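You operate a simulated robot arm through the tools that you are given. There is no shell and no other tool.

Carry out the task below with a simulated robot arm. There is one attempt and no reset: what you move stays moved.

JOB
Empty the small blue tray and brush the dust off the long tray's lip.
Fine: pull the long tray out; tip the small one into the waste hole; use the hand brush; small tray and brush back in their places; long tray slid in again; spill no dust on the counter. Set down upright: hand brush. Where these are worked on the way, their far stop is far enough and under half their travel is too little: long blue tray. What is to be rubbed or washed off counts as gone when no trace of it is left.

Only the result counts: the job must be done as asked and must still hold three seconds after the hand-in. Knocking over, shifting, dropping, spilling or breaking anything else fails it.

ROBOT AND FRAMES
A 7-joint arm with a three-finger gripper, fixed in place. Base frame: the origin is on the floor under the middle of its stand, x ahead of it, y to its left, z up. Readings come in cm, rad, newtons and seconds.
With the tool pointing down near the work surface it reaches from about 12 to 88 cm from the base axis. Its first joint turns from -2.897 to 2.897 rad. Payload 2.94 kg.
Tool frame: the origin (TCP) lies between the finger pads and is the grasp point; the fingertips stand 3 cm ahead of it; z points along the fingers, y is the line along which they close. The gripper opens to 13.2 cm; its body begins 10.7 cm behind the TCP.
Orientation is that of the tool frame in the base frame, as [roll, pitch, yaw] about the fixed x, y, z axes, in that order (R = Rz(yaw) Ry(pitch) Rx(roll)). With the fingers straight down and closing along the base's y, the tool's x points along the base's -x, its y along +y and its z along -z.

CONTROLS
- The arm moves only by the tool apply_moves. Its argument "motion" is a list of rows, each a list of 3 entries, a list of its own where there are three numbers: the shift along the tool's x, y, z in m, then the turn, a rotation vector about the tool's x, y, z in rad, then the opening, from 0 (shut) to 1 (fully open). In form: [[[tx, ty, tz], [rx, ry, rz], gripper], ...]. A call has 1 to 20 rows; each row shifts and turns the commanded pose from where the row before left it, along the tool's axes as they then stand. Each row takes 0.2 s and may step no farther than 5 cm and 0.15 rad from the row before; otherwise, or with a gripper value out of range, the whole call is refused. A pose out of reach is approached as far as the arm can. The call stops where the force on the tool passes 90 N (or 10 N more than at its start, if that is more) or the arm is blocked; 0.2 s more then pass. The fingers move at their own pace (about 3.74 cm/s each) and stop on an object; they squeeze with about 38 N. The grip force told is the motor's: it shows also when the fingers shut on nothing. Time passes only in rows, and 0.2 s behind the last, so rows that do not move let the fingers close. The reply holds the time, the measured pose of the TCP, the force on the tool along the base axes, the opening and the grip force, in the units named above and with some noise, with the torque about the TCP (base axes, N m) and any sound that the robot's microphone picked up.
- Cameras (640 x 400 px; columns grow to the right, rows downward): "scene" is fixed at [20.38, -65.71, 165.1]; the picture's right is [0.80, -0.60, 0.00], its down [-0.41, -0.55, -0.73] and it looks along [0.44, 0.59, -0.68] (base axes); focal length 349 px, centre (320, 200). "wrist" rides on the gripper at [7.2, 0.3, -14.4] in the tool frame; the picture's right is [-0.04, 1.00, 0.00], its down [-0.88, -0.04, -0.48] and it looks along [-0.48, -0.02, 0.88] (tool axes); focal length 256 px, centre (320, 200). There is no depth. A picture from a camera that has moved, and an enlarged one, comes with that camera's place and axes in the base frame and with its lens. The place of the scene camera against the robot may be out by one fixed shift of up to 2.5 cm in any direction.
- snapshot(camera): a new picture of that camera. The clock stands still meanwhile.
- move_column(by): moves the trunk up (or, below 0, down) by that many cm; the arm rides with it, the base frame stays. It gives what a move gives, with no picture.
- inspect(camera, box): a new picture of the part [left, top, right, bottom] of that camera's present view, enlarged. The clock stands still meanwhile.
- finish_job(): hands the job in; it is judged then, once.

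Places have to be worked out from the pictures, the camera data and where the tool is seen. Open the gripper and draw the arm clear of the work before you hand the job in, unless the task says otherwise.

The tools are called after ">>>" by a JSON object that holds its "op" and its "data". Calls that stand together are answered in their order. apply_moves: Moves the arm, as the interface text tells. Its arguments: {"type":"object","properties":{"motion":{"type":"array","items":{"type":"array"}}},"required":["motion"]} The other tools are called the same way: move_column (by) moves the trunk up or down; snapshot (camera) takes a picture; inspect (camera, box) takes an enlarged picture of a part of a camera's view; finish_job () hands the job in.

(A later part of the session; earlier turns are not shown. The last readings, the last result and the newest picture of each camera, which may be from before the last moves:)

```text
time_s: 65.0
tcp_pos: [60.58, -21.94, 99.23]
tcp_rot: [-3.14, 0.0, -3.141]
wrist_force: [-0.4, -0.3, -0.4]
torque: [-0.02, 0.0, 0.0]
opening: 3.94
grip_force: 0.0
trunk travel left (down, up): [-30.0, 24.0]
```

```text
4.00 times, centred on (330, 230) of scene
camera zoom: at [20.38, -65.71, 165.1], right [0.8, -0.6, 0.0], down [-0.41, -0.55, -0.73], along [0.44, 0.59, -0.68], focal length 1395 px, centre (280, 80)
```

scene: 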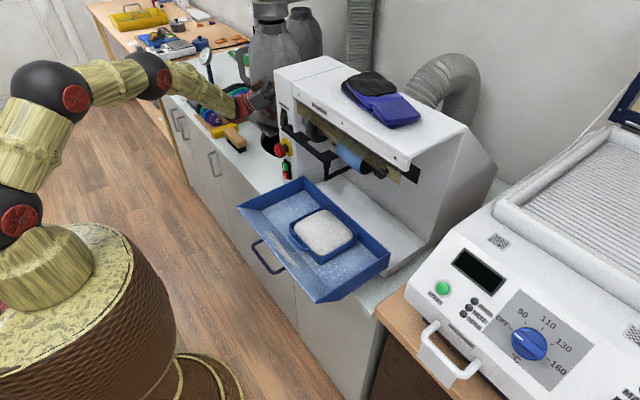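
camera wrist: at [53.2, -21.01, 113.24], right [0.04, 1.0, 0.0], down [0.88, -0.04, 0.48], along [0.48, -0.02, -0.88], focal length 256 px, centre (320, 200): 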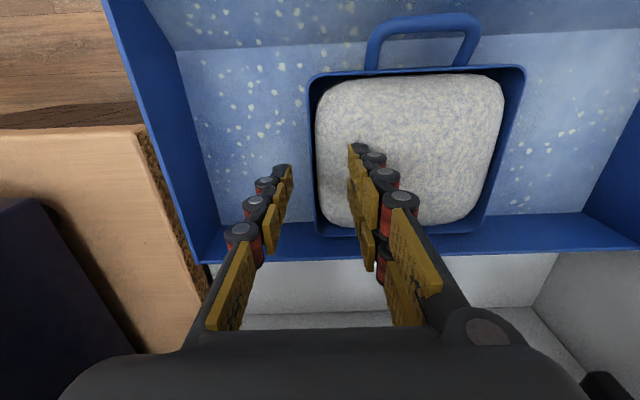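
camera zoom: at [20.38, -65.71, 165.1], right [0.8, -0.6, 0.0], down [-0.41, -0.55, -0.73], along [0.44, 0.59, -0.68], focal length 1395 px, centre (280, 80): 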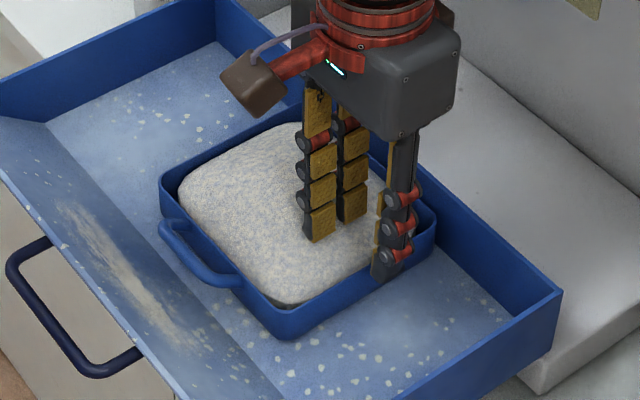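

The wall is nearly centred (0.15 cm off). I descend again to TCP z≈94.4 and close firmly.

>>> {"op": "apply_moves", "data": {"motion": [[[0, -0.0015, 0.02], [0, 0, 0], 0.3], [[0, 0, 0.015], [0, 0, 0], 0.3], [[0, 0, 0.008], [0, 0, 0], 0.3], [[0, 0, 0.005], [0, 0, 0], 0.3], [[0, 0, 0], [0, 0, 0], 0.3], [[0, 0, 0], [0, 0, 0], 0.15], [[0, 0, 0], [0, 0, 0], 0.0], [[0, 0, 0], [0, 0, 0], 0.0], [[0, 0, 0], [0, 0, 0], 0.0], [[0, 0, 0], [0, 0, 0], 0.0], [[0, 0, 0], [0, 0, 0], 0.0], [[0, 0, 0], [0, 0, 0], 0.0]]}}

>>> {"op": "inspect", "data": {"camera": "scene", "box": [290, 180, 390, 270]}}

```text
time_s: 67.6
tcp_pos: [60.54, -22.05, 94.25]
tcp_rot: [-3.14, -0.001, 3.141]
wrist_force: [-0.1, -0.1, 0.0]
torque: [0.02, 0.07, 0.01]
opening: 0.61
grip_force: 31.1
trunk travel left (down, up): [-30.0, 24.0]
```

```text
4.44 times, centred on (340, 225) of scene
camera zoom: at [20.38, -65.71, 165.1], right [0.8, -0.6, 0.0], down [-0.41, -0.55, -0.73], along [0.44, 0.59, -0.68], focal length 1550 px, centre (231, 89)
```

zoom: 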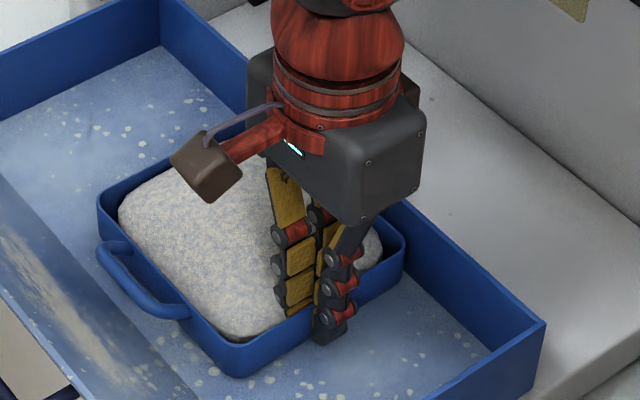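

>>> {"op": "inspect", "data": {"camera": "wrist", "box": [260, 120, 400, 320]}}

>>> {"op": "apply_moves", "data": {"motion": [[[0, 0, -0.003], [0, 0, 0], 0.0], [[0, 0, -0.003], [0, 0, 0], 0.0], [[0, 0, -0.002], [0, 0, 0], 0.0], [[0, 0, 0], [0, 0, 0], 0.0]]}}

>>> {"op": "inspect", "data": {"camera": "scene", "box": [290, 180, 390, 270]}}

>>> {"op": "inspect", "data": {"camera": "wrist", "box": [200, 0, 640, 240]}}

```text
2.00 times, centred on (330, 220) of wrist
camera zoom: at [53.32, -21.81, 108.61], right [0.04, 1.0, 0.0], down [0.88, -0.04, 0.48], along [0.47, -0.02, -0.88], focal length 512 px, centre (300, 160)
```

zoom: 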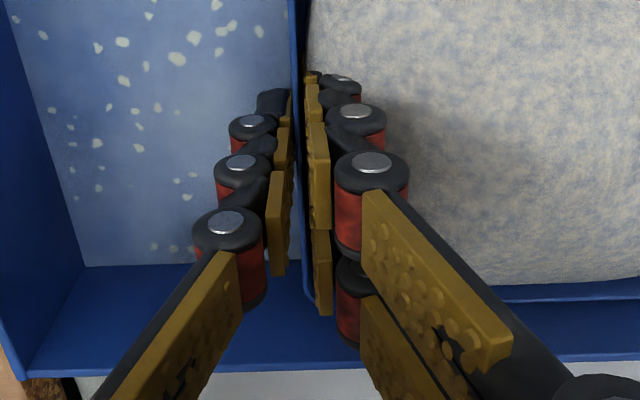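

```text
time_s: 68.6
tcp_pos: [60.66, -22.11, 95.1]
tcp_rot: [3.141, 0.0, 3.14]
wrist_force: [0.1, -0.2, -2.2]
torque: [-0.16, -0.03, -0.03]
opening: 0.62
grip_force: 32.0
trunk travel left (down, up): [-30.0, 24.0]
```

```text
4.44 times, centred on (340, 225) of scene
camera zoom: at [20.38, -65.71, 165.1], right [0.8, -0.6, 0.0], down [-0.41, -0.55, -0.73], along [0.44, 0.59, -0.68], focal length 1550 px, centre (231, 89)
```

zoom: 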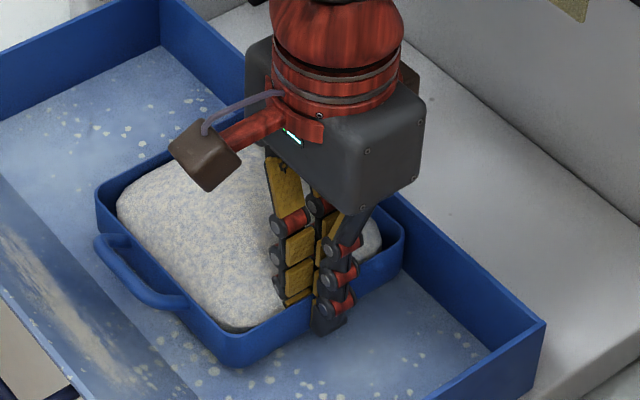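

```text
1.45 times, centred on (420, 120) of wrist
camera zoom: at [53.29, -21.72, 109.39], right [0.04, 1.0, 0.0], down [0.88, -0.04, 0.48], along [0.47, -0.02, -0.88], focal length 372 px, centre (174, 316)
```

zoom: 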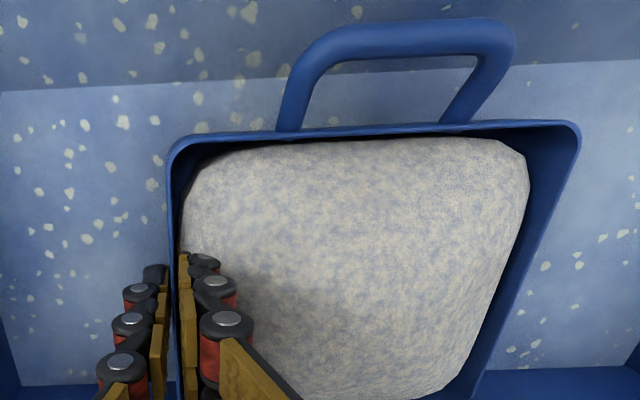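

Now the reading is consistent: 2.2 N at 7.3 cm lever, so the tray is fully carried. The earlier loss came from lifting too briskly, so I continue with a gentle speed ramp.

>>> {"op": "apply_moves", "data": {"motion": [[[0, 0, -0.002], [0, 0, 0], 0.0], [[0, 0, -0.003], [0, 0, 0], 0.0], [[0, 0, -0.004], [0, 0, 0], 0.0], [[0, 0, -0.005], [0, 0, 0], 0.0], [[0, 0, -0.005], [0, 0, 0], 0.0], [[0, 0, -0.004], [0, 0, 0], 0.0], [[0, 0, -0.003], [0, 0, 0], 0.0], [[0, 0, -0.002], [0, 0, 0], 0.0], [[0, 0, 0], [0, 0, 0], 0.0]]}}

>>> {"op": "inspect", "data": {"camera": "scene", "box": [270, 170, 390, 270]}}

```text
time_s: 70.6
tcp_pos: [60.51, -21.91, 97.79]
tcp_rot: [-3.141, 0.0, 3.141]
wrist_force: [0.7, 0.8, -0.9]
torque: [-0.15, -0.01, 0.0]
opening: 0.63
grip_force: 31.1
trunk travel left (down, up): [-30.0, 24.0]
```

```text
4.00 times, centred on (330, 220) of scene
camera zoom: at [20.38, -65.71, 165.1], right [0.8, -0.6, 0.0], down [-0.41, -0.55, -0.73], along [0.44, 0.59, -0.68], focal length 1395 px, centre (280, 120)
```

zoom: 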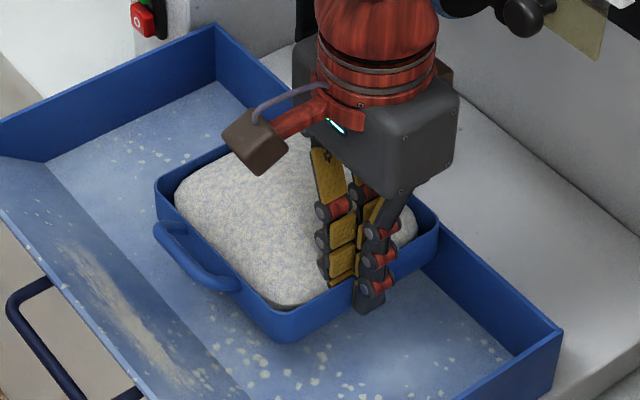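

Holding (0.63 cm, torque steady), tray lifted ~3.5 cm. I continue with the same gentle ramp for 4 cm more.

>>> {"op": "apply_moves", "data": {"motion": [[[0, 0, -0.002], [0, 0, 0], 0.0], [[0, 0, -0.003], [0, 0, 0], 0.0], [[0, 0, -0.004], [0, 0, 0], 0.0], [[0, 0, -0.005], [0, 0, 0], 0.0], [[0, 0, -0.006], [0, 0, 0], 0.0], [[0, 0, -0.006], [0, 0, 0], 0.0], [[0, 0, -0.005], [0, 0, 0], 0.0], [[0, 0, -0.004], [0, 0, 0], 0.0], [[0, 0, -0.003], [0, 0, 0], 0.0], [[0, 0, -0.002], [0, 0, 0], 0.0], [[0, 0, 0], [0, 0, 0], 0.0]]}}

>>> {"op": "inspect", "data": {"camera": "scene", "box": [260, 150, 400, 270]}}

>>> {"op": "snapshot", "data": {"camera": "wrist"}}

```text
time_s: 73.0
tcp_pos: [60.45, -21.97, 101.92]
tcp_rot: [3.14, 0.0, -3.142]
wrist_force: [0.8, -0.4, -2.3]
torque: [-0.14, -0.02, -0.01]
opening: 0.59
grip_force: 31.8
trunk travel left (down, up): [-30.0, 24.0]
```

```text
3.33 times, centred on (330, 210) of scene
camera zoom: at [20.38, -65.71, 165.1], right [0.8, -0.6, 0.0], down [-0.41, -0.55, -0.73], along [0.44, 0.59, -0.68], focal length 1162 px, centre (287, 167)
```

zoom: 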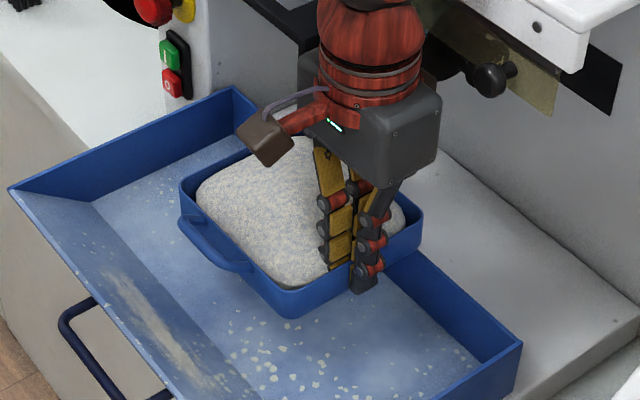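

```text
taken
camera wrist: at [53.26, -21.73, 116.24], right [0.04, 1.0, 0.0], down [0.88, -0.04, 0.48], along [0.47, -0.02, -0.88], focal length 256 px, centre (320, 200)
```

wrist: 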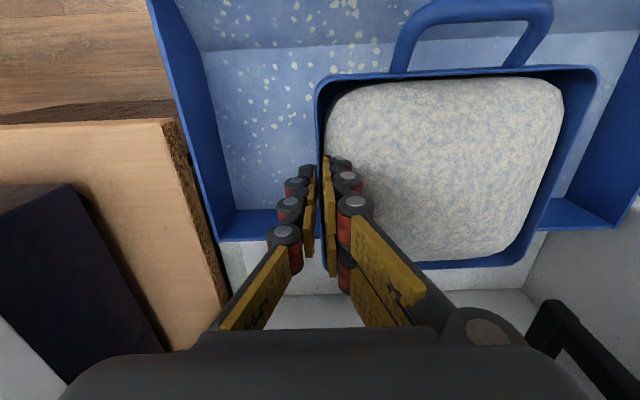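

Secure and clear of the lip (tray bottom ≈98.7). I draw it back 13.5 cm in -x with a gentle ramp.

>>> {"op": "apply_moves", "data": {"motion": [[[0.003, 0, -0.001], [0, 0, 0], 0.0], [[0.006, 0, -0.001], [0, 0, 0], 0.0], [[0.009, 0, -0.001], [0, 0, 0], 0.0], [[0.012, 0, -0.001], [0, 0, 0], 0.0], [[0.015, 0, 0], [0, 0, 0], 0.0], [[0.015, 0, 0], [0, 0, 0], 0.0], [[0.015, 0, 0], [0, 0, 0], 0.0], [[0.015, 0, 0], [0, 0, 0], 0.0], [[0.015, 0, 0], [0, 0, 0], 0.0], [[0.012, 0, 0], [0, 0, 0], 0.0], [[0.009, 0, 0], [0, 0, 0], 0.0], [[0.006, 0, 0], [0, 0, 0], 0.0], [[0.003, 0, 0], [0, 0, 0], 0.0], [[0, 0, 0], [0, 0, 0], 0.0]]}}

>>> {"op": "inspect", "data": {"camera": "scene", "box": [220, 150, 380, 290]}}

```text
time_s: 76.0
tcp_pos: [46.89, -22.01, 102.14]
tcp_rot: [-3.141, 0.001, 3.141]
wrist_force: [-0.5, 0.2, -2.4]
torque: [-0.08, -0.01, -0.02]
opening: 0.59
grip_force: 32.3
trunk travel left (down, up): [-30.0, 24.0]
```

```text
2.86 times, centred on (300, 220) of scene
camera zoom: at [20.38, -65.71, 165.1], right [0.8, -0.6, 0.0], down [-0.41, -0.55, -0.73], along [0.44, 0.59, -0.68], focal length 996 px, centre (377, 143)
```

zoom: 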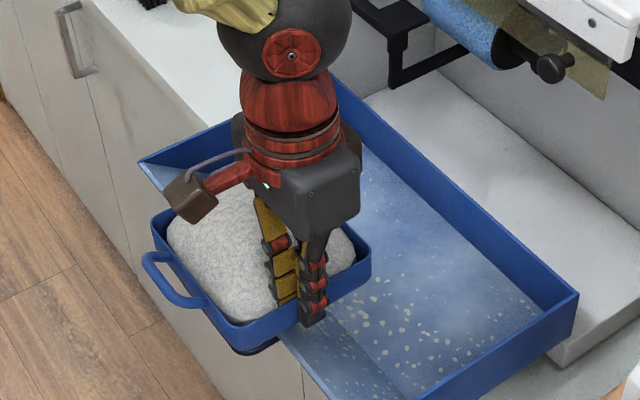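

Still held well. I now raise it ~9 cm with a smooth ramp, in front of the counter.

>>> {"op": "apply_moves", "data": {"motion": [[[0, 0, -0.003], [0, 0, 0], 0.0], [[0, 0, -0.006], [0, 0, 0], 0.0], [[0, 0, -0.009], [0, 0, 0], 0.0], [[0, 0, -0.012], [0, 0, 0], 0.0], [[0, 0, -0.015], [0, 0, 0], 0.0], [[0, 0, -0.015], [0, 0, 0], 0.0], [[0, 0, -0.012], [0, 0, 0], 0.0], [[0, 0, -0.009], [0, 0, 0], 0.0], [[0, 0, -0.006], [0, 0, 0], 0.0], [[0, 0, -0.003], [0, 0, 0], 0.0], [[0, 0, 0], [0, 0, 0], 0.0]]}}

>>> {"op": "apply_moves", "data": {"motion": [[[0, 0.003, 0], [0, 0, 0], 0.0], [[0, 0.006, 0], [0, 0, 0], 0.0], [[0, 0.01, 0], [0, 0, 0], 0.0], [[0, 0.014, 0], [0, 0, 0], 0.0], [[0, 0.018, 0], [0, 0, 0], 0.0], [[0, 0.02, 0], [0, 0, 0], 0.0], [[0, 0.02, 0], [0, 0, 0], 0.0], [[0, 0.02, 0], [0, 0, 0], 0.0], [[0, 0.02, 0], [0, 0, 0], 0.0], [[0, 0.02, 0], [0, 0, 0], 0.0], [[0, 0.02, 0], [0, 0, 0], 0.0], [[0, 0.02, 0], [0, 0, 0], 0.0], [[0, 0.02, 0], [0, 0, 0], 0.0], [[0, 0.02, 0], [0, 0, 0], 0.0], [[0, 0.018, 0], [0, 0, 0], 0.0], [[0, 0.014, 0], [0, 0, 0], 0.0], [[0, 0.01, 0], [0, 0, 0], 0.0], [[0, 0.006, 0], [0, 0, 0], 0.0], [[0, 0.003, 0], [0, 0, 0], 0.0], [[0, 0, 0], [0, 0, 0], 0.0]]}}

>>> {"op": "snapshot", "data": {"camera": "scene"}}

```text
time_s: 78.4
tcp_pos: [47.2, -21.98, 111.26]
tcp_rot: [-3.141, 0.001, 3.141]
wrist_force: [0.3, -0.2, -1.7]
torque: [-0.14, -0.03, 0.01]
opening: 0.62
grip_force: 31.8
trunk travel left (down, up): [-30.0, 24.0]
```

```text
time_s: 82.6
tcp_pos: [47.02, 6.22, 111.37]
tcp_rot: [-3.14, 0.0, 3.14]
wrist_force: [-0.3, 0.9, -1.4]
torque: [-0.13, -0.01, -0.03]
opening: 0.61
grip_force: 31.7
trunk travel left (down, up): [-30.0, 24.0]
```

```text
taken
```

scene: 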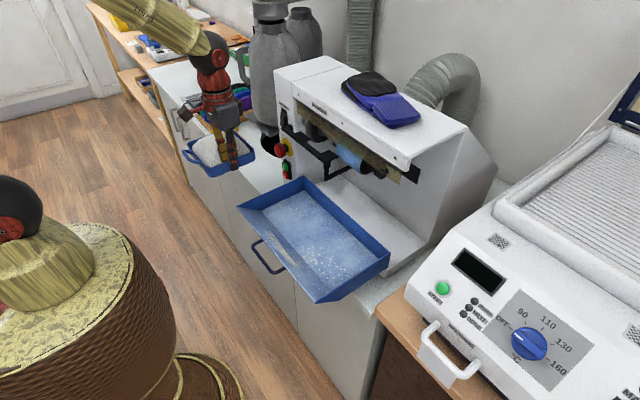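

Holding steady. The corridor between machine side (y≈15) and canister (y≈36.5) is narrow, so I'll carry at z≈119 (palm above machine top). I raise and shift to y≈21 first, then turn the tray by -45°.

>>> {"op": "apply_moves", "data": {"motion": [[[0, 0.003, -0.002], [0, 0, 0], 0.0], [[0, 0.006, -0.004], [0, 0, 0], 0.0], [[0, 0.01, -0.006], [0, 0, 0], 0.0], [[0, 0.014, -0.008], [0, 0, 0], 0.0], [[0, 0.016, -0.01], [0, 0, 0], 0.0], [[0, 0.018, -0.01], [0, 0, 0], 0.0], [[0, 0.018, -0.01], [0, 0, 0], 0.0], [[0, 0.018, -0.01], [0, 0, 0], 0.0], [[0, 0.016, -0.008], [0, 0, 0], 0.0], [[0, 0.012, -0.006], [0, 0, 0], 0.0], [[0, 0.008, -0.004], [0, 0, 0], 0.0], [[0, 0.005, -0.002], [0, 0, 0], 0.0], [[0, 0.003, 0], [0, 0, 0], 0.0], [[0, 0, 0], [0, 0, 0], 0.0]]}}

>>> {"op": "apply_moves", "data": {"motion": [[[0, 0, 0], [0, 0, 0.02], 0.0], [[0, 0, 0], [0, 0, 0.04], 0.0], [[0, 0, 0], [0, 0, 0.06], 0.0], [[0, 0, 0], [0, 0, 0.08], 0.0], [[0, 0, 0], [0, 0, 0.09], 0.0], [[0, 0, 0], [0, 0, 0.1], 0.0], [[0, 0, 0], [0, 0, 0.1], 0.0], [[0, 0, 0], [0, 0, 0.09], 0.0], [[0, 0, 0], [0, 0, 0.08], 0.0], [[0, 0, 0], [0, 0, 0.06], 0.0], [[0, 0, 0], [0, 0, 0.04], 0.0], [[0, 0, 0], [0, 0, 0.025], 0.0], [[0, 0, 0], [0, 0, 0], 0.0]]}}

>>> {"op": "snapshot", "data": {"camera": "scene"}}

>>> {"op": "snapshot", "data": {"camera": "wrist"}}

```text
time_s: 85.6
tcp_pos: [47.09, 20.92, 119.21]
tcp_rot: [3.141, 0.001, -3.141]
wrist_force: [-0.5, 0.3, -1.9]
torque: [-0.14, -0.04, 0.02]
opening: 0.6
grip_force: 31.6
trunk travel left (down, up): [-30.0, 24.0]
```

```text
time_s: 88.4
tcp_pos: [47.01, 20.98, 119.14]
tcp_rot: [-3.141, -0.001, 2.356]
wrist_force: [-0.8, -0.3, -2.7]
torque: [-0.11, 0.11, -0.01]
opening: 0.58
grip_force: 31.7
trunk travel left (down, up): [-30.0, 24.0]
```

```text
taken
```

scene: 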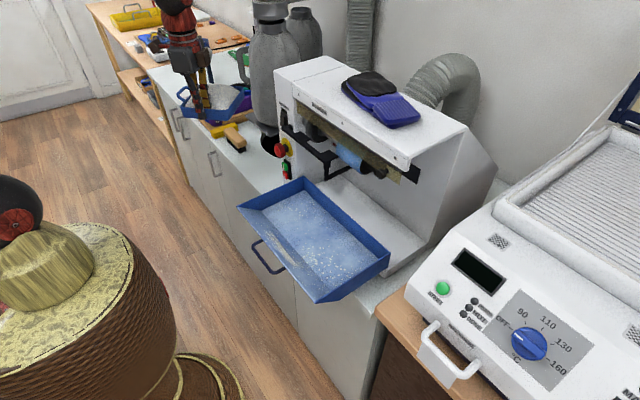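

```text
taken
camera wrist: at [42.12, 26.24, 133.61], right [0.74, 0.68, 0.0], down [0.59, -0.65, 0.48], along [0.32, -0.35, -0.88], focal length 256 px, centre (320, 200)
```

wrist: 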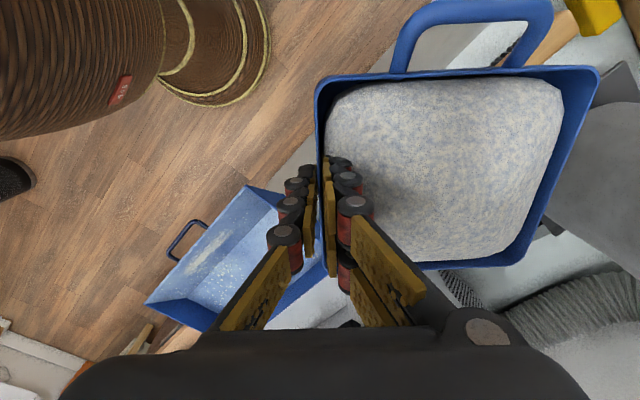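

The tray is firmly held in the turned orientation. I move along +x at y≈21 toward x≈71, then check clearances to the machine and canister.

>>> {"op": "apply_moves", "data": {"motion": [[[-0.0028, 0.0028, 0], [0, 0, 0], 0.0], [[-0.0057, 0.0057, 0], [0, 0, 0], 0.0], [[-0.0085, 0.0085, 0], [0, 0, 0], 0.0], [[-0.0113, 0.0113, 0], [0, 0, 0], 0.0], [[-0.0141, 0.0141, 0], [0, 0, 0], 0.0], [[-0.0141, 0.0141, 0], [0, 0, 0], 0.0], [[-0.0141, 0.0141, 0], [0, 0, 0], 0.0], [[-0.0141, 0.0141, 0], [0, 0, 0], 0.0], [[-0.0141, 0.0141, 0], [0, 0, 0], 0.0], [[-0.0141, 0.0141, 0], [0, 0, 0], 0.0], [[-0.0141, 0.0141, 0], [0, 0, 0], 0.0], [[-0.0141, 0.0141, 0], [0, 0, 0], 0.0], [[-0.0113, 0.0113, 0], [0, 0, 0], 0.0], [[-0.0085, 0.0085, 0], [0, 0, 0], 0.0], [[-0.0057, 0.0057, 0], [0, 0, 0], 0.0], [[-0.0028, 0.0028, 0], [0, 0, 0], 0.0], [[0, 0, 0], [0, 0, 0], 0.0]]}}

>>> {"op": "snapshot", "data": {"camera": "wrist"}}

>>> {"op": "inspect", "data": {"camera": "scene", "box": [180, 10, 340, 170]}}

```text
time_s: 92.0
tcp_pos: [71.04, 20.88, 119.21]
tcp_rot: [3.141, 0.001, 2.356]
wrist_force: [-0.6, 0.1, -1.4]
torque: [-0.1, 0.1, 0.01]
opening: 0.6
grip_force: 31.2
trunk travel left (down, up): [-30.0, 24.0]
```

```text
taken
camera wrist: at [66.11, 26.16, 133.61], right [0.74, 0.68, 0.0], down [0.59, -0.65, 0.48], along [0.32, -0.35, -0.88], focal length 256 px, centre (320, 200)
```

wrist: 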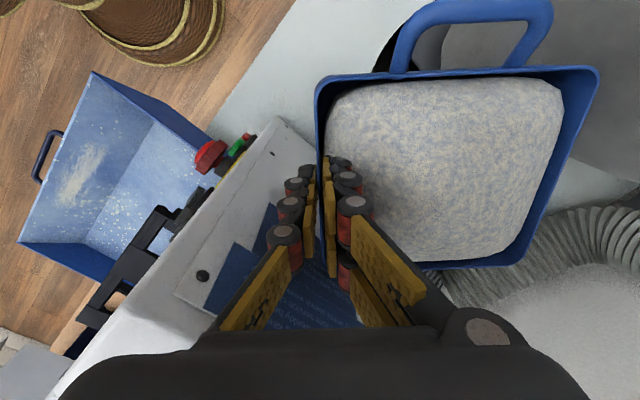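

```text
2.50 times, centred on (260, 90) of scene
camera zoom: at [20.38, -65.71, 165.1], right [0.8, -0.6, 0.0], down [-0.41, -0.55, -0.73], along [0.44, 0.59, -0.68], focal length 872 px, centre (470, 475)
```

zoom: 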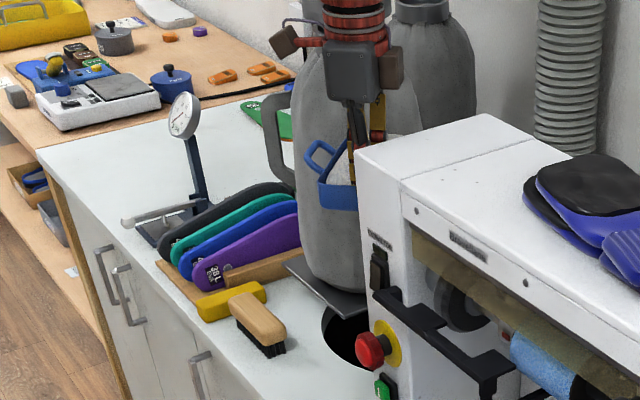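

Using several silhouettes, the canister axis is ≈(84.3, 44.3) with radius ≈9.4, so the diagonal tray orientation is too wide for the corridor. I turn the tray back to the straight yaw here (safe spot), and will instead tilt it toward its front/+y corner.

>>> {"op": "apply_moves", "data": {"motion": [[[0, 0, 0], [0, 0, -0.02], 0.0], [[0, 0, 0], [0, 0, -0.04], 0.0], [[0, 0, 0], [0, 0, -0.06], 0.0], [[0, 0, 0], [0, 0, -0.08], 0.0], [[0, 0, 0], [0, 0, -0.09], 0.0], [[0, 0, 0], [0, 0, -0.1], 0.0], [[0, 0, 0], [0, 0, -0.1], 0.0], [[0, 0, 0], [0, 0, -0.09], 0.0], [[0, 0, 0], [0, 0, -0.08], 0.0], [[0, 0, 0], [0, 0, -0.06], 0.0], [[0, 0, 0], [0, 0, -0.04], 0.0], [[0, 0, 0], [0, 0, -0.025], 0.0], [[0, 0, 0], [0, 0, 0], 0.0]]}}

>>> {"op": "snapshot", "data": {"camera": "wrist"}}

```text
time_s: 94.8
tcp_pos: [70.99, 21.06, 119.18]
tcp_rot: [-3.141, 0.0, -3.14]
wrist_force: [0.3, -0.7, -2.4]
torque: [-0.17, -0.03, 0.0]
opening: 0.59
grip_force: 31.7
trunk travel left (down, up): [-30.0, 24.0]
```

```text
taken
camera wrist: at [63.76, 21.22, 133.59], right [0.04, 1.0, 0.0], down [0.88, -0.04, 0.48], along [0.47, -0.02, -0.88], focal length 256 px, centre (320, 200)
```

wrist: 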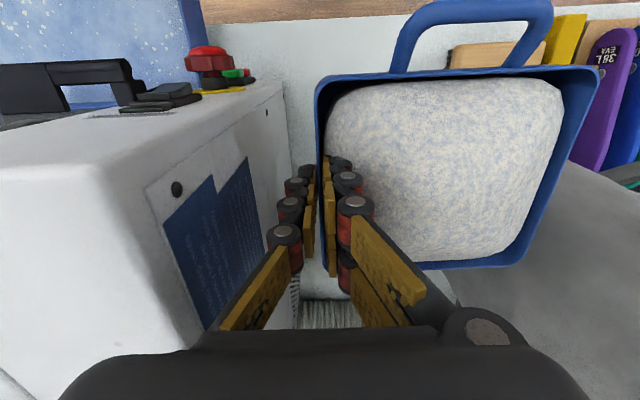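

>>> {"op": "inspect", "data": {"camera": "wrist", "box": [420, 140, 640, 340]}}

>>> {"op": "inspect", "data": {"camera": "wrist", "box": [60, 40, 320, 360]}}

```text
2.00 times, centred on (530, 240) of wrist
camera zoom: at [63.76, 21.22, 133.59], right [0.04, 1.0, 0.0], down [0.88, -0.04, 0.48], along [0.47, -0.02, -0.88], focal length 512 px, centre (-100, 120)
```

zoom: 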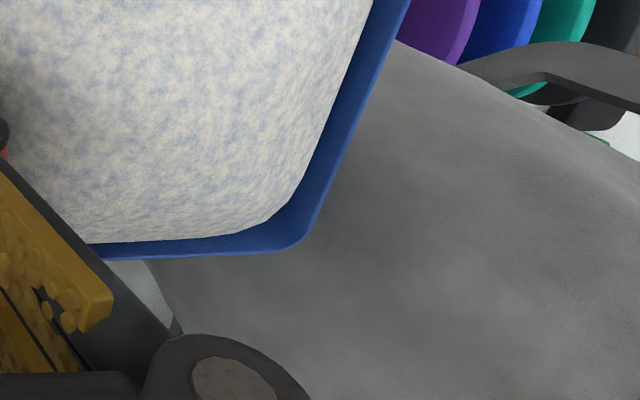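

```text
1.25 times, centred on (190, 200) of wrist
camera zoom: at [63.76, 21.22, 133.59], right [0.04, 1.0, 0.0], down [0.88, -0.04, 0.48], along [0.47, -0.02, -0.88], focal length 320 px, centre (482, 200)
```

zoom: 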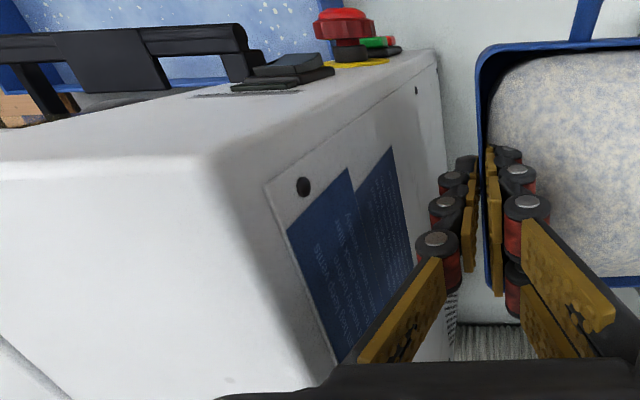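

Silhouette check agrees (canister y-edge ≈35.0, machine side ≈14.9). I advance to G≈(83, 19, 119), tray spanning y 19–33.4 in the gap.

>>> {"op": "apply_moves", "data": {"motion": [[[-0.004, -0.0007, 0], [0, 0, 0], 0.0], [[-0.008, -0.0014, 0], [0, 0, 0], 0.0], [[-0.012, -0.0021, 0], [0, 0, 0], 0.0], [[-0.016, -0.0027, 0], [0, 0, 0], 0.0], [[-0.02, -0.0034, 0], [0, 0, 0], 0.0], [[-0.02, -0.0034, 0], [0, 0, 0], 0.0], [[-0.016, -0.0027, 0], [0, 0, 0], 0.0], [[-0.012, -0.0021, 0], [0, 0, 0], 0.0], [[-0.008, -0.0014, 0], [0, 0, 0], 0.0], [[-0.004, -0.0007, 0], [0, 0, 0], 0.0], [[0, 0, 0], [0, 0, 0], 0.0]]}}

>>> {"op": "snapshot", "data": {"camera": "wrist"}}

>>> {"op": "inspect", "data": {"camera": "scene", "box": [180, 10, 340, 170]}}

```text
time_s: 97.2
tcp_pos: [82.92, 18.97, 119.21]
tcp_rot: [3.14, 0.0, -3.141]
wrist_force: [-0.8, 0.3, -2.4]
torque: [-0.14, -0.05, 0.01]
opening: 0.6
grip_force: 31.9
trunk travel left (down, up): [-30.0, 24.0]
```

```text
taken
camera wrist: at [75.74, 19.1, 133.64], right [0.04, 1.0, 0.0], down [0.88, -0.04, 0.48], along [0.47, -0.02, -0.88], focal length 256 px, centre (320, 200)
```

wrist: 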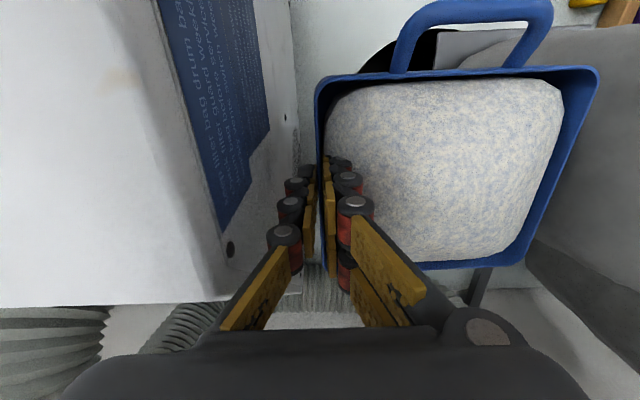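

```text
2.50 times, centred on (260, 90) of scene
camera zoom: at [20.38, -65.71, 165.1], right [0.8, -0.6, 0.0], down [-0.41, -0.55, -0.73], along [0.44, 0.59, -0.68], focal length 872 px, centre (470, 475)
```

zoom: 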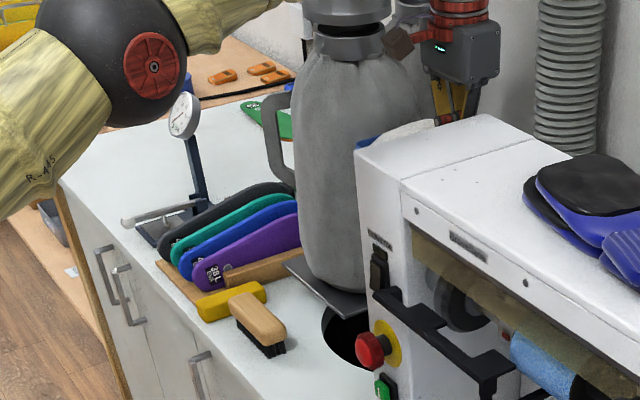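

Tray is in position over the open part of the hole. I start the tilt toward the front/+y corner (axis 0.6·x, -0.8·y of the tool), first 30° slowly.

>>> {"op": "apply_moves", "data": {"motion": [[[0, 0, 0], [0.018, -0.024, 0], 0.0], [[0, 0, 0], [0.03, -0.04, 0], 0.0], [[0, 0, 0], [0.042, -0.056, 0], 0.0], [[0, 0, 0], [0.048, -0.064, 0], 0.0], [[0, 0, 0], [0.048, -0.064, 0], 0.0], [[0, 0, 0], [0.048, -0.064, 0], 0.0], [[0, 0, 0], [0.042, -0.056, 0], 0.0], [[0, 0, 0], [0.024, -0.032, 0], 0.0], [[0, 0, 0], [0.012, -0.016, 0], 0.0], [[0, 0, 0], [0, 0, 0], 0.0]]}}

>>> {"op": "snapshot", "data": {"camera": "wrist"}}

>>> {"op": "inspect", "data": {"camera": "scene", "box": [180, 10, 340, 170]}}

```text
time_s: 99.4
tcp_pos: [82.94, 18.9, 119.11]
tcp_rot: [-2.811, 0.408, -3.071]
wrist_force: [0.7, 0.0, -1.6]
torque: [-0.08, 0.01, 0.01]
opening: 0.58
grip_force: 31.7
trunk travel left (down, up): [-30.0, 24.0]
```

```text
taken
camera wrist: at [70.66, 22.99, 128.7], right [0.1, 0.95, -0.28], down [0.61, 0.16, 0.77], along [0.78, -0.25, -0.57], focal length 256 px, centre (320, 200)
```

wrist: 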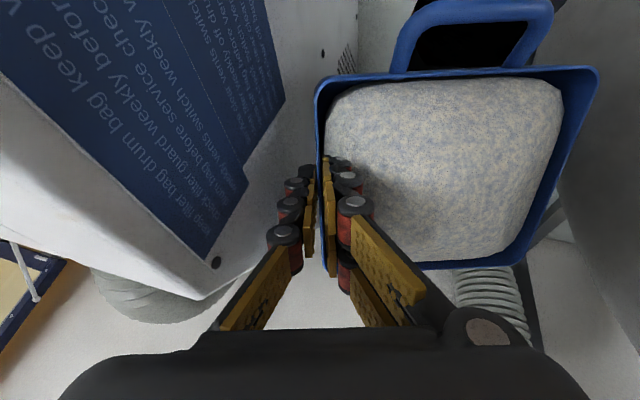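

```text
2.50 times, centred on (260, 90) of scene
camera zoom: at [20.38, -65.71, 165.1], right [0.8, -0.6, 0.0], down [-0.41, -0.55, -0.73], along [0.44, 0.59, -0.68], focal length 872 px, centre (470, 475)
```

zoom: 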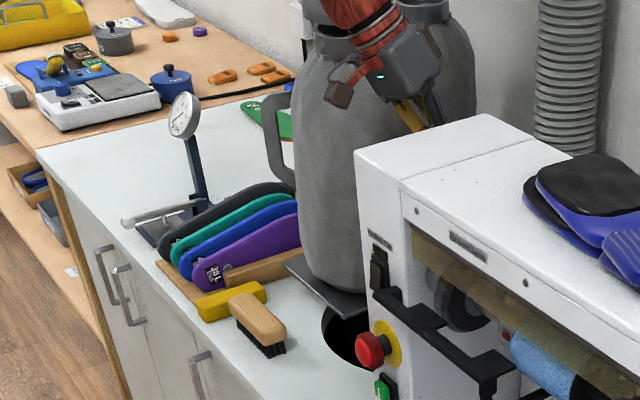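

30° tilt: dust still resting, grip secure, hole visible right beneath the front corner. I lower the tray by 9 cm before tilting further, to shorten the dust's fall.

>>> {"op": "apply_moves", "data": {"motion": [[[0.0016, 0.0012, 0.0035], [0, 0, 0], 0.0], [[0.0032, 0.0024, 0.0069], [0, 0, 0], 0.0], [[0.0048, 0.0036, 0.0104], [0, 0, 0], 0.0], [[0.0056, 0.0042, 0.0122], [0, 0, 0], 0.0], [[0.0056, 0.0042, 0.0122], [0, 0, 0], 0.0], [[0.0056, 0.0042, 0.0122], [0, 0, 0], 0.0], [[0.0048, 0.0036, 0.0104], [0, 0, 0], 0.0], [[0.0032, 0.0024, 0.0069], [0, 0, 0], 0.0], [[0.0016, 0.0012, 0.0035], [0, 0, 0], 0.0], [[0, 0, 0], [0, 0, 0], 0.0]]}}

>>> {"op": "snapshot", "data": {"camera": "wrist"}}

```text
time_s: 101.6
tcp_pos: [83.01, 18.84, 110.15]
tcp_rot: [-2.809, 0.408, -3.072]
wrist_force: [-0.7, 0.1, -3.0]
torque: [-0.15, 0.05, -0.06]
opening: 0.6
grip_force: 31.4
trunk travel left (down, up): [-30.0, 24.0]
```

```text
taken
camera wrist: at [70.75, 22.86, 119.69], right [0.1, 0.95, -0.28], down [0.61, 0.16, 0.77], along [0.78, -0.25, -0.57], focal length 256 px, centre (320, 200)
```

wrist: 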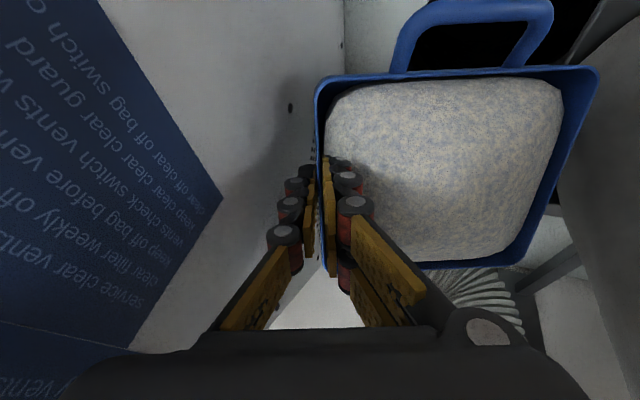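

Good clearance all round, hole right under the tray's front. I tilt on to ~60° in slow steps.

>>> {"op": "apply_moves", "data": {"motion": [[[0, 0, 0], [0.012, -0.016, 0], 0.0], [[0, 0, 0], [0.024, -0.032, 0], 0.0], [[0, 0, 0], [0.036, -0.048, 0], 0.0], [[0, 0, 0], [0.042, -0.056, 0], 0.0], [[0, 0, 0], [0.048, -0.064, 0], 0.0], [[0, 0, 0], [0.048, -0.064, 0], 0.0], [[0, 0, 0], [0.048, -0.064, 0], 0.0], [[0, 0, 0], [0.036, -0.048, 0], 0.0], [[0, 0, 0], [0.024, -0.032, 0], 0.0], [[0, 0, 0], [0, 0, 0], 0.0], [[0, 0, 0], [0, 0, 0], 0.0]]}}

>>> {"op": "snapshot", "data": {"camera": "wrist"}}

>>> {"op": "inspect", "data": {"camera": "scene", "box": [180, 10, 340, 170]}}

```text
time_s: 104.0
tcp_pos: [83.03, 18.93, 110.26]
tcp_rot: [-2.334, 0.767, -2.8]
wrist_force: [-0.1, 0.1, -2.9]
torque: [-0.08, 0.05, -0.01]
opening: 0.57
grip_force: 32.0
trunk travel left (down, up): [-30.0, 24.0]
```

```text
taken
camera wrist: at [68.21, 24.83, 112.16], right [0.27, 0.83, -0.49], down [0.26, 0.43, 0.87], along [0.93, -0.36, -0.1], focal length 256 px, centre (320, 200)
```

wrist: 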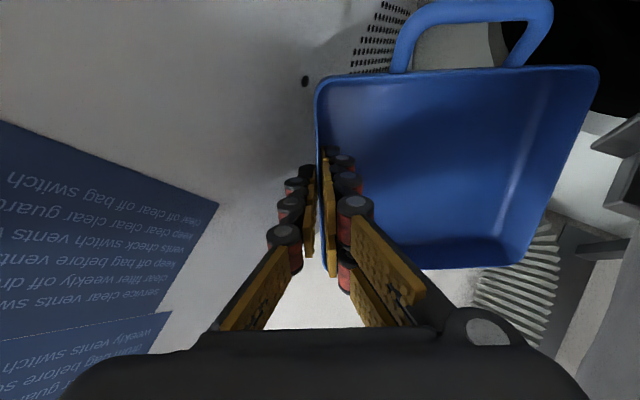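

```text
2.50 times, centred on (260, 90) of scene
camera zoom: at [20.38, -65.71, 165.1], right [0.8, -0.6, 0.0], down [-0.41, -0.55, -0.73], along [0.44, 0.59, -0.68], focal length 872 px, centre (470, 475)
```

zoom: 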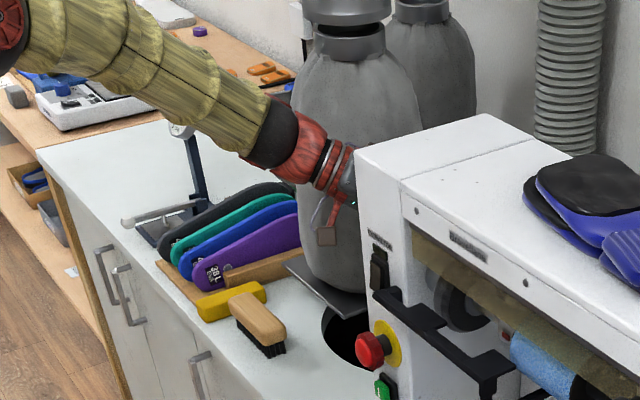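

The tray is empty. I look closely for any residue in the tray or dust around the hole.

>>> {"op": "inspect", "data": {"camera": "wrist", "box": [300, 0, 640, 300]}}

>>> {"op": "inspect", "data": {"camera": "scene", "box": [220, 100, 320, 180]}}

```text
1.33 times, centred on (470, 150) of wrist
camera zoom: at [68.21, 24.83, 112.16], right [0.27, 0.83, -0.49], down [0.26, 0.43, 0.87], along [0.93, -0.36, -0.1], focal length 341 px, centre (120, 267)
```

zoom: 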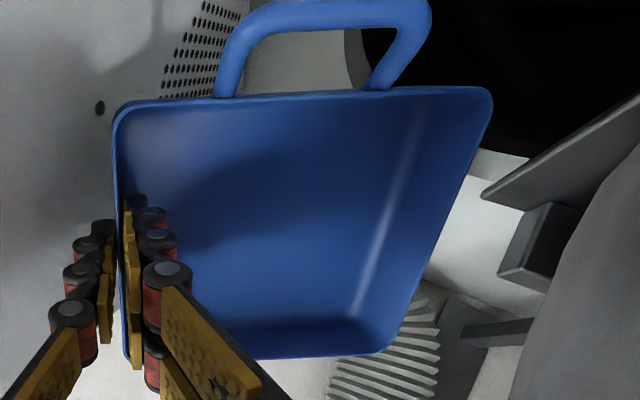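

```text
5.00 times, centred on (270, 140) of scene
camera zoom: at [20.38, -65.71, 165.1], right [0.8, -0.6, 0.0], down [-0.41, -0.55, -0.73], along [0.44, 0.59, -0.68], focal length 1744 px, centre (570, 500)
```

zoom: 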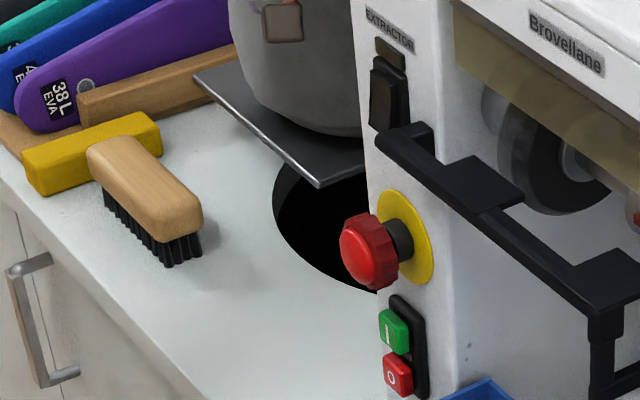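

Empty and nothing on the counter. For good measure I tilt on to ~80° briefly, pause, then return to the 30° tilt.

>>> {"op": "apply_moves", "data": {"motion": [[[0, 0, 0], [0.024, -0.032, 0], 0.0], [[0, 0, 0], [0.042, -0.056, 0], 0.0], [[0, 0, 0], [0.06, -0.08, 0], 0.0], [[0, 0, 0], [0.06, -0.08, 0], 0.0], [[0, 0, 0], [0.042, -0.056, 0], 0.0], [[0, 0, 0], [0.018, -0.024, 0], 0.0], [[0, 0, 0], [0, 0, 0], 0.0], [[0, 0, 0], [0, 0, 0], 0.0], [[0, 0, 0], [-0.03, 0.04, 0], 0.0], [[0, 0, 0], [-0.06, 0.08, 0], 0.0], [[0, 0, 0], [-0.072, 0.096, 0], 0.0], [[0, 0, 0], [-0.072, 0.096, 0], 0.0], [[0, 0, 0], [-0.072, 0.096, 0], 0.0], [[0, 0, 0], [-0.072, 0.096, 0], 0.0], [[0, 0, 0], [-0.072, 0.096, 0], 0.0], [[0, 0, 0], [-0.06, 0.08, 0], 0.0], [[0, 0, 0], [-0.03, 0.04, 0], 0.0], [[0, 0, 0], [0, 0, 0], 0.0]]}}

>>> {"op": "snapshot", "data": {"camera": "wrist"}}

```text
time_s: 107.8
tcp_pos: [82.98, 18.92, 110.31]
tcp_rot: [-2.782, 0.437, -3.061]
wrist_force: [0.1, -0.4, -1.9]
torque: [-0.08, -0.01, 0.0]
opening: 0.59
grip_force: 32.1
trunk travel left (down, up): [-30.0, 24.0]
```

```text
taken
camera wrist: at [70.37, 23.17, 119.2], right [0.11, 0.95, -0.3], down [0.59, 0.18, 0.79], along [0.8, -0.27, -0.54], focal length 256 px, centre (320, 200)
```

wrist: 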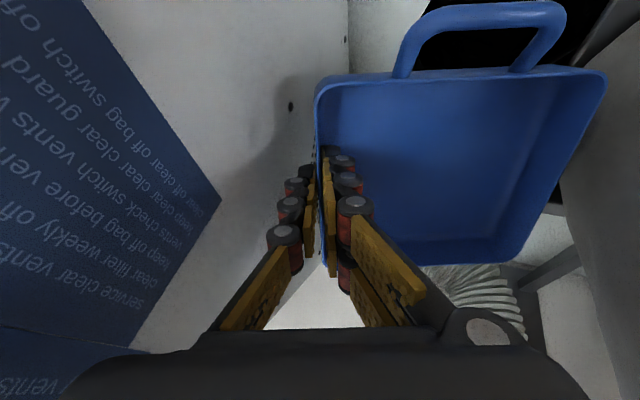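

Empty for sure. I raise 9 cm and level the tray again with the gentle ramp.

>>> {"op": "apply_moves", "data": {"motion": [[[-0.0017, -0.0013, -0.0034], [0, 0, 0], 0.0], [[-0.0034, -0.0026, -0.0068], [0, 0, 0], 0.0], [[-0.0051, -0.0038, -0.0102], [0, 0, 0], 0.0], [[-0.006, -0.0045, -0.0119], [0, 0, 0], 0.0], [[-0.006, -0.0045, -0.0119], [0, 0, 0], 0.0], [[-0.006, -0.0045, -0.0119], [0, 0, 0], 0.0], [[-0.0051, -0.0038, -0.0102], [0, 0, 0], 0.0], [[-0.0034, -0.0026, -0.0068], [0, 0, 0], 0.0], [[-0.0017, -0.0013, -0.0034], [0, 0, 0], 0.0], [[0, 0, 0], [-0.018, 0.024, 0], 0.0], [[0, 0, 0], [-0.036, 0.048, 0], 0.0], [[0, 0, 0], [-0.048, 0.064, 0], 0.0], [[0, 0, 0], [-0.048, 0.064, 0], 0.0], [[0, 0, 0], [-0.048, 0.064, 0], 0.0], [[0, 0, 0], [-0.048, 0.064, 0], 0.0], [[0, 0, 0], [-0.042, 0.056, 0], 0.0], [[0, 0, 0], [-0.03, 0.04, 0], 0.0], [[0, 0, 0], [-0.018, 0.024, 0], 0.0], [[0, 0, 0], [0, 0, 0], 0.0]]}}

>>> {"op": "snapshot", "data": {"camera": "wrist"}}

```text
time_s: 111.8
tcp_pos: [83.1, 18.86, 119.28]
tcp_rot: [-3.141, 0.0, -3.141]
wrist_force: [-0.3, -0.3, -1.8]
torque: [-0.16, -0.02, 0.03]
opening: 0.62
grip_force: 31.6
trunk travel left (down, up): [-30.0, 24.0]
```

```text
taken
camera wrist: at [75.77, 19.11, 133.68], right [0.04, 1.0, 0.0], down [0.88, -0.04, 0.48], along [0.47, -0.02, -0.88], focal length 256 px, centre (320, 200)
```

wrist: 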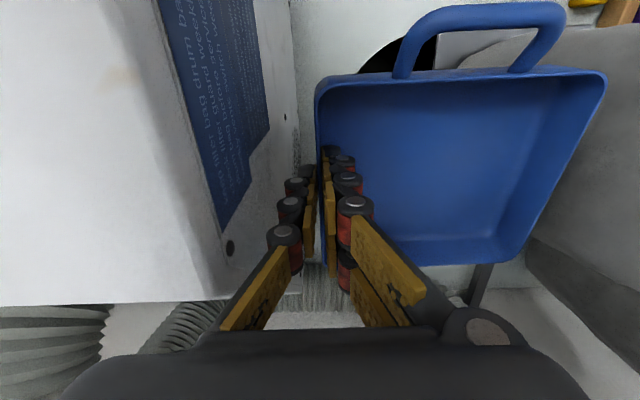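

Level and held. I reverse out of the gap toward the robot.

>>> {"op": "apply_moves", "data": {"motion": [[[0.004, 0.0005, 0], [0, 0, 0], 0.0], [[0.008, 0.0012, 0], [0, 0, 0], 0.0], [[0.012, 0.002, 0], [0, 0, 0], 0.0], [[0.016, 0.003, 0], [0, 0, 0], 0.0], [[0.02, 0.003, 0], [0, 0, 0], 0.0], [[0.022, 0.003, 0], [0, 0, 0], 0.0], [[0.022, 0.003, 0], [0, 0, 0], 0.0], [[0.022, 0.002, 0], [0, 0, 0], 0.0], [[0.022, 0, 0], [0, 0, 0], 0.0], [[0.022, 0, 0], [0, 0, 0], 0.0], [[0.022, 0, 0], [0, 0, 0], 0.0], [[0.022, 0, 0], [0, 0, 0], 0.0], [[0.022, 0, 0], [0, 0, 0], 0.0], [[0.022, 0, 0], [0, 0, 0], 0.0], [[0.022, 0, 0], [0, 0, 0], 0.0], [[0.02, 0, 0], [0, 0, 0], 0.0], [[0.016, 0, 0], [0, 0, 0], 0.0], [[0.012, 0, 0], [0, 0, 0], 0.0], [[0.008, 0, 0], [0, 0, 0], 0.0], [[0.004, 0, 0], [0, 0, 0], 0.0]]}}

>>> {"op": "inspect", "data": {"camera": "scene", "box": [150, 60, 350, 200]}}

```text
time_s: 116.0
tcp_pos: [48.97, 20.71, 119.3]
tcp_rot: [3.141, 0.002, -3.141]
wrist_force: [-0.2, -0.5, -1.8]
torque: [-0.15, 0.02, -0.04]
opening: 0.62
grip_force: 31.3
trunk travel left (down, up): [-30.0, 24.0]
```

```text
2.86 times, centred on (250, 130) of scene
camera zoom: at [20.38, -65.71, 165.1], right [0.8, -0.6, 0.0], down [-0.41, -0.55, -0.73], along [0.44, 0.59, -0.68], focal length 996 px, centre (520, 400)
```

zoom: 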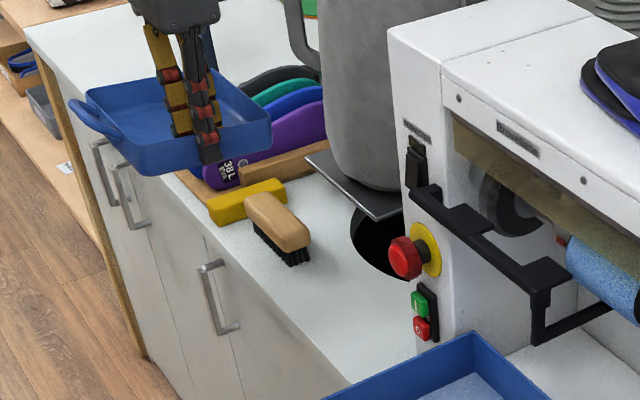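

Counter still clean. I bring the tray back along -y in front of the counter.

>>> {"op": "apply_moves", "data": {"motion": [[[0, -0.004, 0], [0, 0, 0], 0.0], [[0, -0.008, 0], [0, 0, 0], 0.0], [[0, -0.013, 0], [0, 0, 0], 0.0], [[0, -0.018, 0], [0, 0, 0], 0.0], [[0, -0.023, 0], [0, 0, 0], 0.0], [[0, -0.027, 0], [0, 0, 0], 0.0], [[0, -0.028, 0], [0, 0, 0], 0.0], [[0, -0.028, 0], [0, 0, 0], 0.0], [[0, -0.028, 0], [0, 0, 0], 0.0], [[0, -0.028, 0], [0, 0, 0], 0.0], [[0, -0.028, 0], [0, 0, 0], 0.0], [[0, -0.028, 0], [0, 0, 0], 0.0], [[0, -0.028, 0], [0, 0, 0], 0.0], [[0, -0.028, 0], [0, 0, 0], 0.0], [[0, -0.027, 0], [0, 0, 0], 0.0], [[0, -0.023, 0], [0, 0, 0], 0.0], [[0, -0.018, 0], [0, 0, 0], 0.0], [[0, -0.013, 0], [0, 0, 0], 0.0], [[0, -0.008, 0], [0, 0, 0], 0.0], [[0, -0.004, 0], [0, 0, 0], 0.0]]}}

>>> {"op": "apply_moves", "data": {"motion": [[[0, 0, 0.003], [0, 0, 0], 0.0], [[0, -0.003, 0.006], [0, 0, 0], 0.0], [[0, -0.005, 0.01], [0, 0, 0], 0.0], [[0, -0.005, 0.014], [0, 0, 0], 0.0], [[0, -0.004, 0.018], [0, 0, 0], 0.0], [[0, -0.001, 0.02], [0, 0, 0], 0.0], [[0, 0, 0.02], [0, 0, 0], 0.0], [[0, 0, 0.02], [0, 0, 0], 0.0], [[0, 0, 0.018], [0, 0, 0], 0.0], [[0, 0, 0.014], [0, 0, 0], 0.0], [[0, 0, 0.01], [0, 0, 0], 0.0], [[0, 0, 0.006], [0, 0, 0], 0.0], [[0, 0, 0.003], [0, 0, 0], 0.0], [[0, 0, 0], [0, 0, 0], 0.0]]}}

>>> {"op": "inspect", "data": {"camera": "scene", "box": [220, 130, 400, 300]}}

>>> {"op": "snapshot", "data": {"camera": "wrist"}}

```text
time_s: 120.2
tcp_pos: [48.99, -20.39, 119.07]
tcp_rot: [3.141, -0.001, -3.141]
wrist_force: [0.2, -1.3, -1.8]
torque: [-0.15, 0.01, 0.03]
opening: 0.59
grip_force: 32.0
trunk travel left (down, up): [-30.0, 24.0]
```

```text
time_s: 123.2
tcp_pos: [48.97, -22.27, 102.97]
tcp_rot: [3.141, -0.001, 3.14]
wrist_force: [0.1, -0.6, -1.9]
torque: [-0.15, 0.01, -0.01]
opening: 0.6
grip_force: 31.6
trunk travel left (down, up): [-30.0, 24.0]
```

```text
2.35 times, centred on (310, 215) of scene
camera zoom: at [20.38, -65.71, 165.1], right [0.8, -0.6, 0.0], down [-0.41, -0.55, -0.73], along [0.44, 0.59, -0.68], focal length 820 px, centre (344, 165)
```

zoom: 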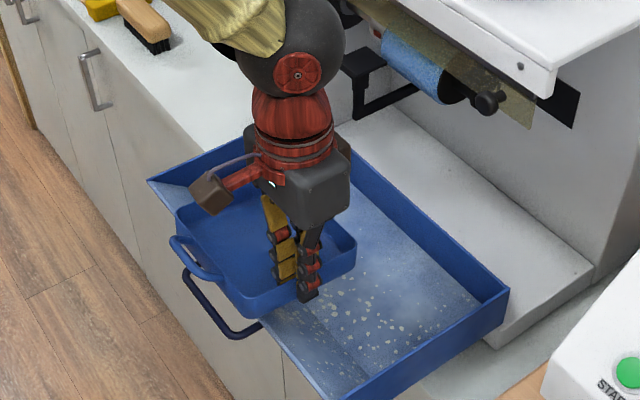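

```text
taken
camera wrist: at [41.66, -21.99, 117.4], right [0.04, 1.0, 0.0], down [0.88, -0.04, 0.48], along [0.48, -0.02, -0.88], focal length 256 px, centre (320, 200)
```

wrist: 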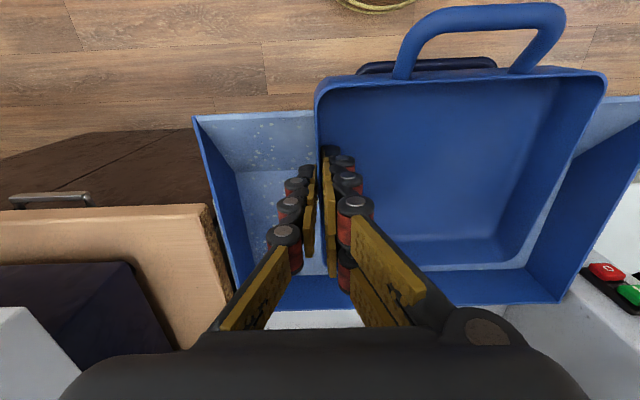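

I move the tray +x over its place, then will lower it.

>>> {"op": "apply_moves", "data": {"motion": [[[-0.004, 0.0003, 0], [0, 0, 0], 0.0], [[-0.008, 0.0004, 0], [0, 0, 0], 0.0], [[-0.012, 0.0004, 0], [0, 0, 0], 0.0], [[-0.016, 0.0004, 0], [0, 0, 0], 0.0], [[-0.0175, 0.0005, 0], [0, 0, 0], 0.0], [[-0.0175, 0.0005, 0], [0, 0, 0], 0.0], [[-0.016, 0.0004, 0], [0, 0, 0], 0.0], [[-0.012, 0.0004, 0], [0, 0, 0], 0.0], [[-0.008, 0.0003, 0], [0, 0, 0], 0.0], [[-0.004, 0.0002, 0], [0, 0, 0], 0.0], [[0, 0, 0], [0, 0, 0], 0.0]]}}

>>> {"op": "apply_moves", "data": {"motion": [[[0, 0, 0.003], [0, 0, 0], 0.0], [[0, 0, 0.006], [0, 0, 0], 0.0], [[0, 0, 0.009], [0, 0, 0], 0.0], [[0, 0, 0.011], [0, 0, 0], 0.0], [[0, 0, 0.011], [0, 0, 0], 0.0], [[0, 0, 0.011], [0, 0, 0], 0.0], [[0, 0, 0.009], [0, 0, 0], 0.0], [[0, 0, 0.006], [0, 0, 0], 0.0], [[0, 0, 0.004], [0, 0, 0], 0.0], [[0, 0, 0.003], [0, 0, 0], 0.0], [[0, 0, 0.002], [0, 0, 0], 0.0], [[0, 0, 0], [0, 0, 0], 0.0]]}}

>>> {"op": "inspect", "data": {"camera": "scene", "box": [260, 150, 400, 280]}}

```text
time_s: 125.6
tcp_pos: [60.49, -21.87, 103.12]
tcp_rot: [-3.141, 0.0, 3.142]
wrist_force: [-0.1, 0.9, -1.9]
torque: [-0.14, 0.0, -0.01]
opening: 0.58
grip_force: 31.8
trunk travel left (down, up): [-30.0, 24.0]
```

```text
time_s: 128.2
tcp_pos: [60.44, -21.86, 95.56]
tcp_rot: [3.142, 0.0, -3.14]
wrist_force: [0.0, 0.1, -3.1]
torque: [-0.16, -0.01, 0.0]
opening: 0.61
grip_force: 32.3
trunk travel left (down, up): [-30.0, 24.0]
```

```text
3.08 times, centred on (330, 215) of scene
camera zoom: at [20.38, -65.71, 165.1], right [0.8, -0.6, 0.0], down [-0.41, -0.55, -0.73], along [0.44, 0.59, -0.68], focal length 1073 px, centre (289, 154)
```

zoom: 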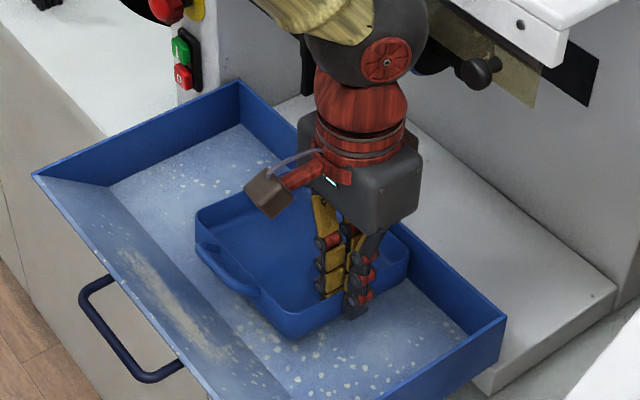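

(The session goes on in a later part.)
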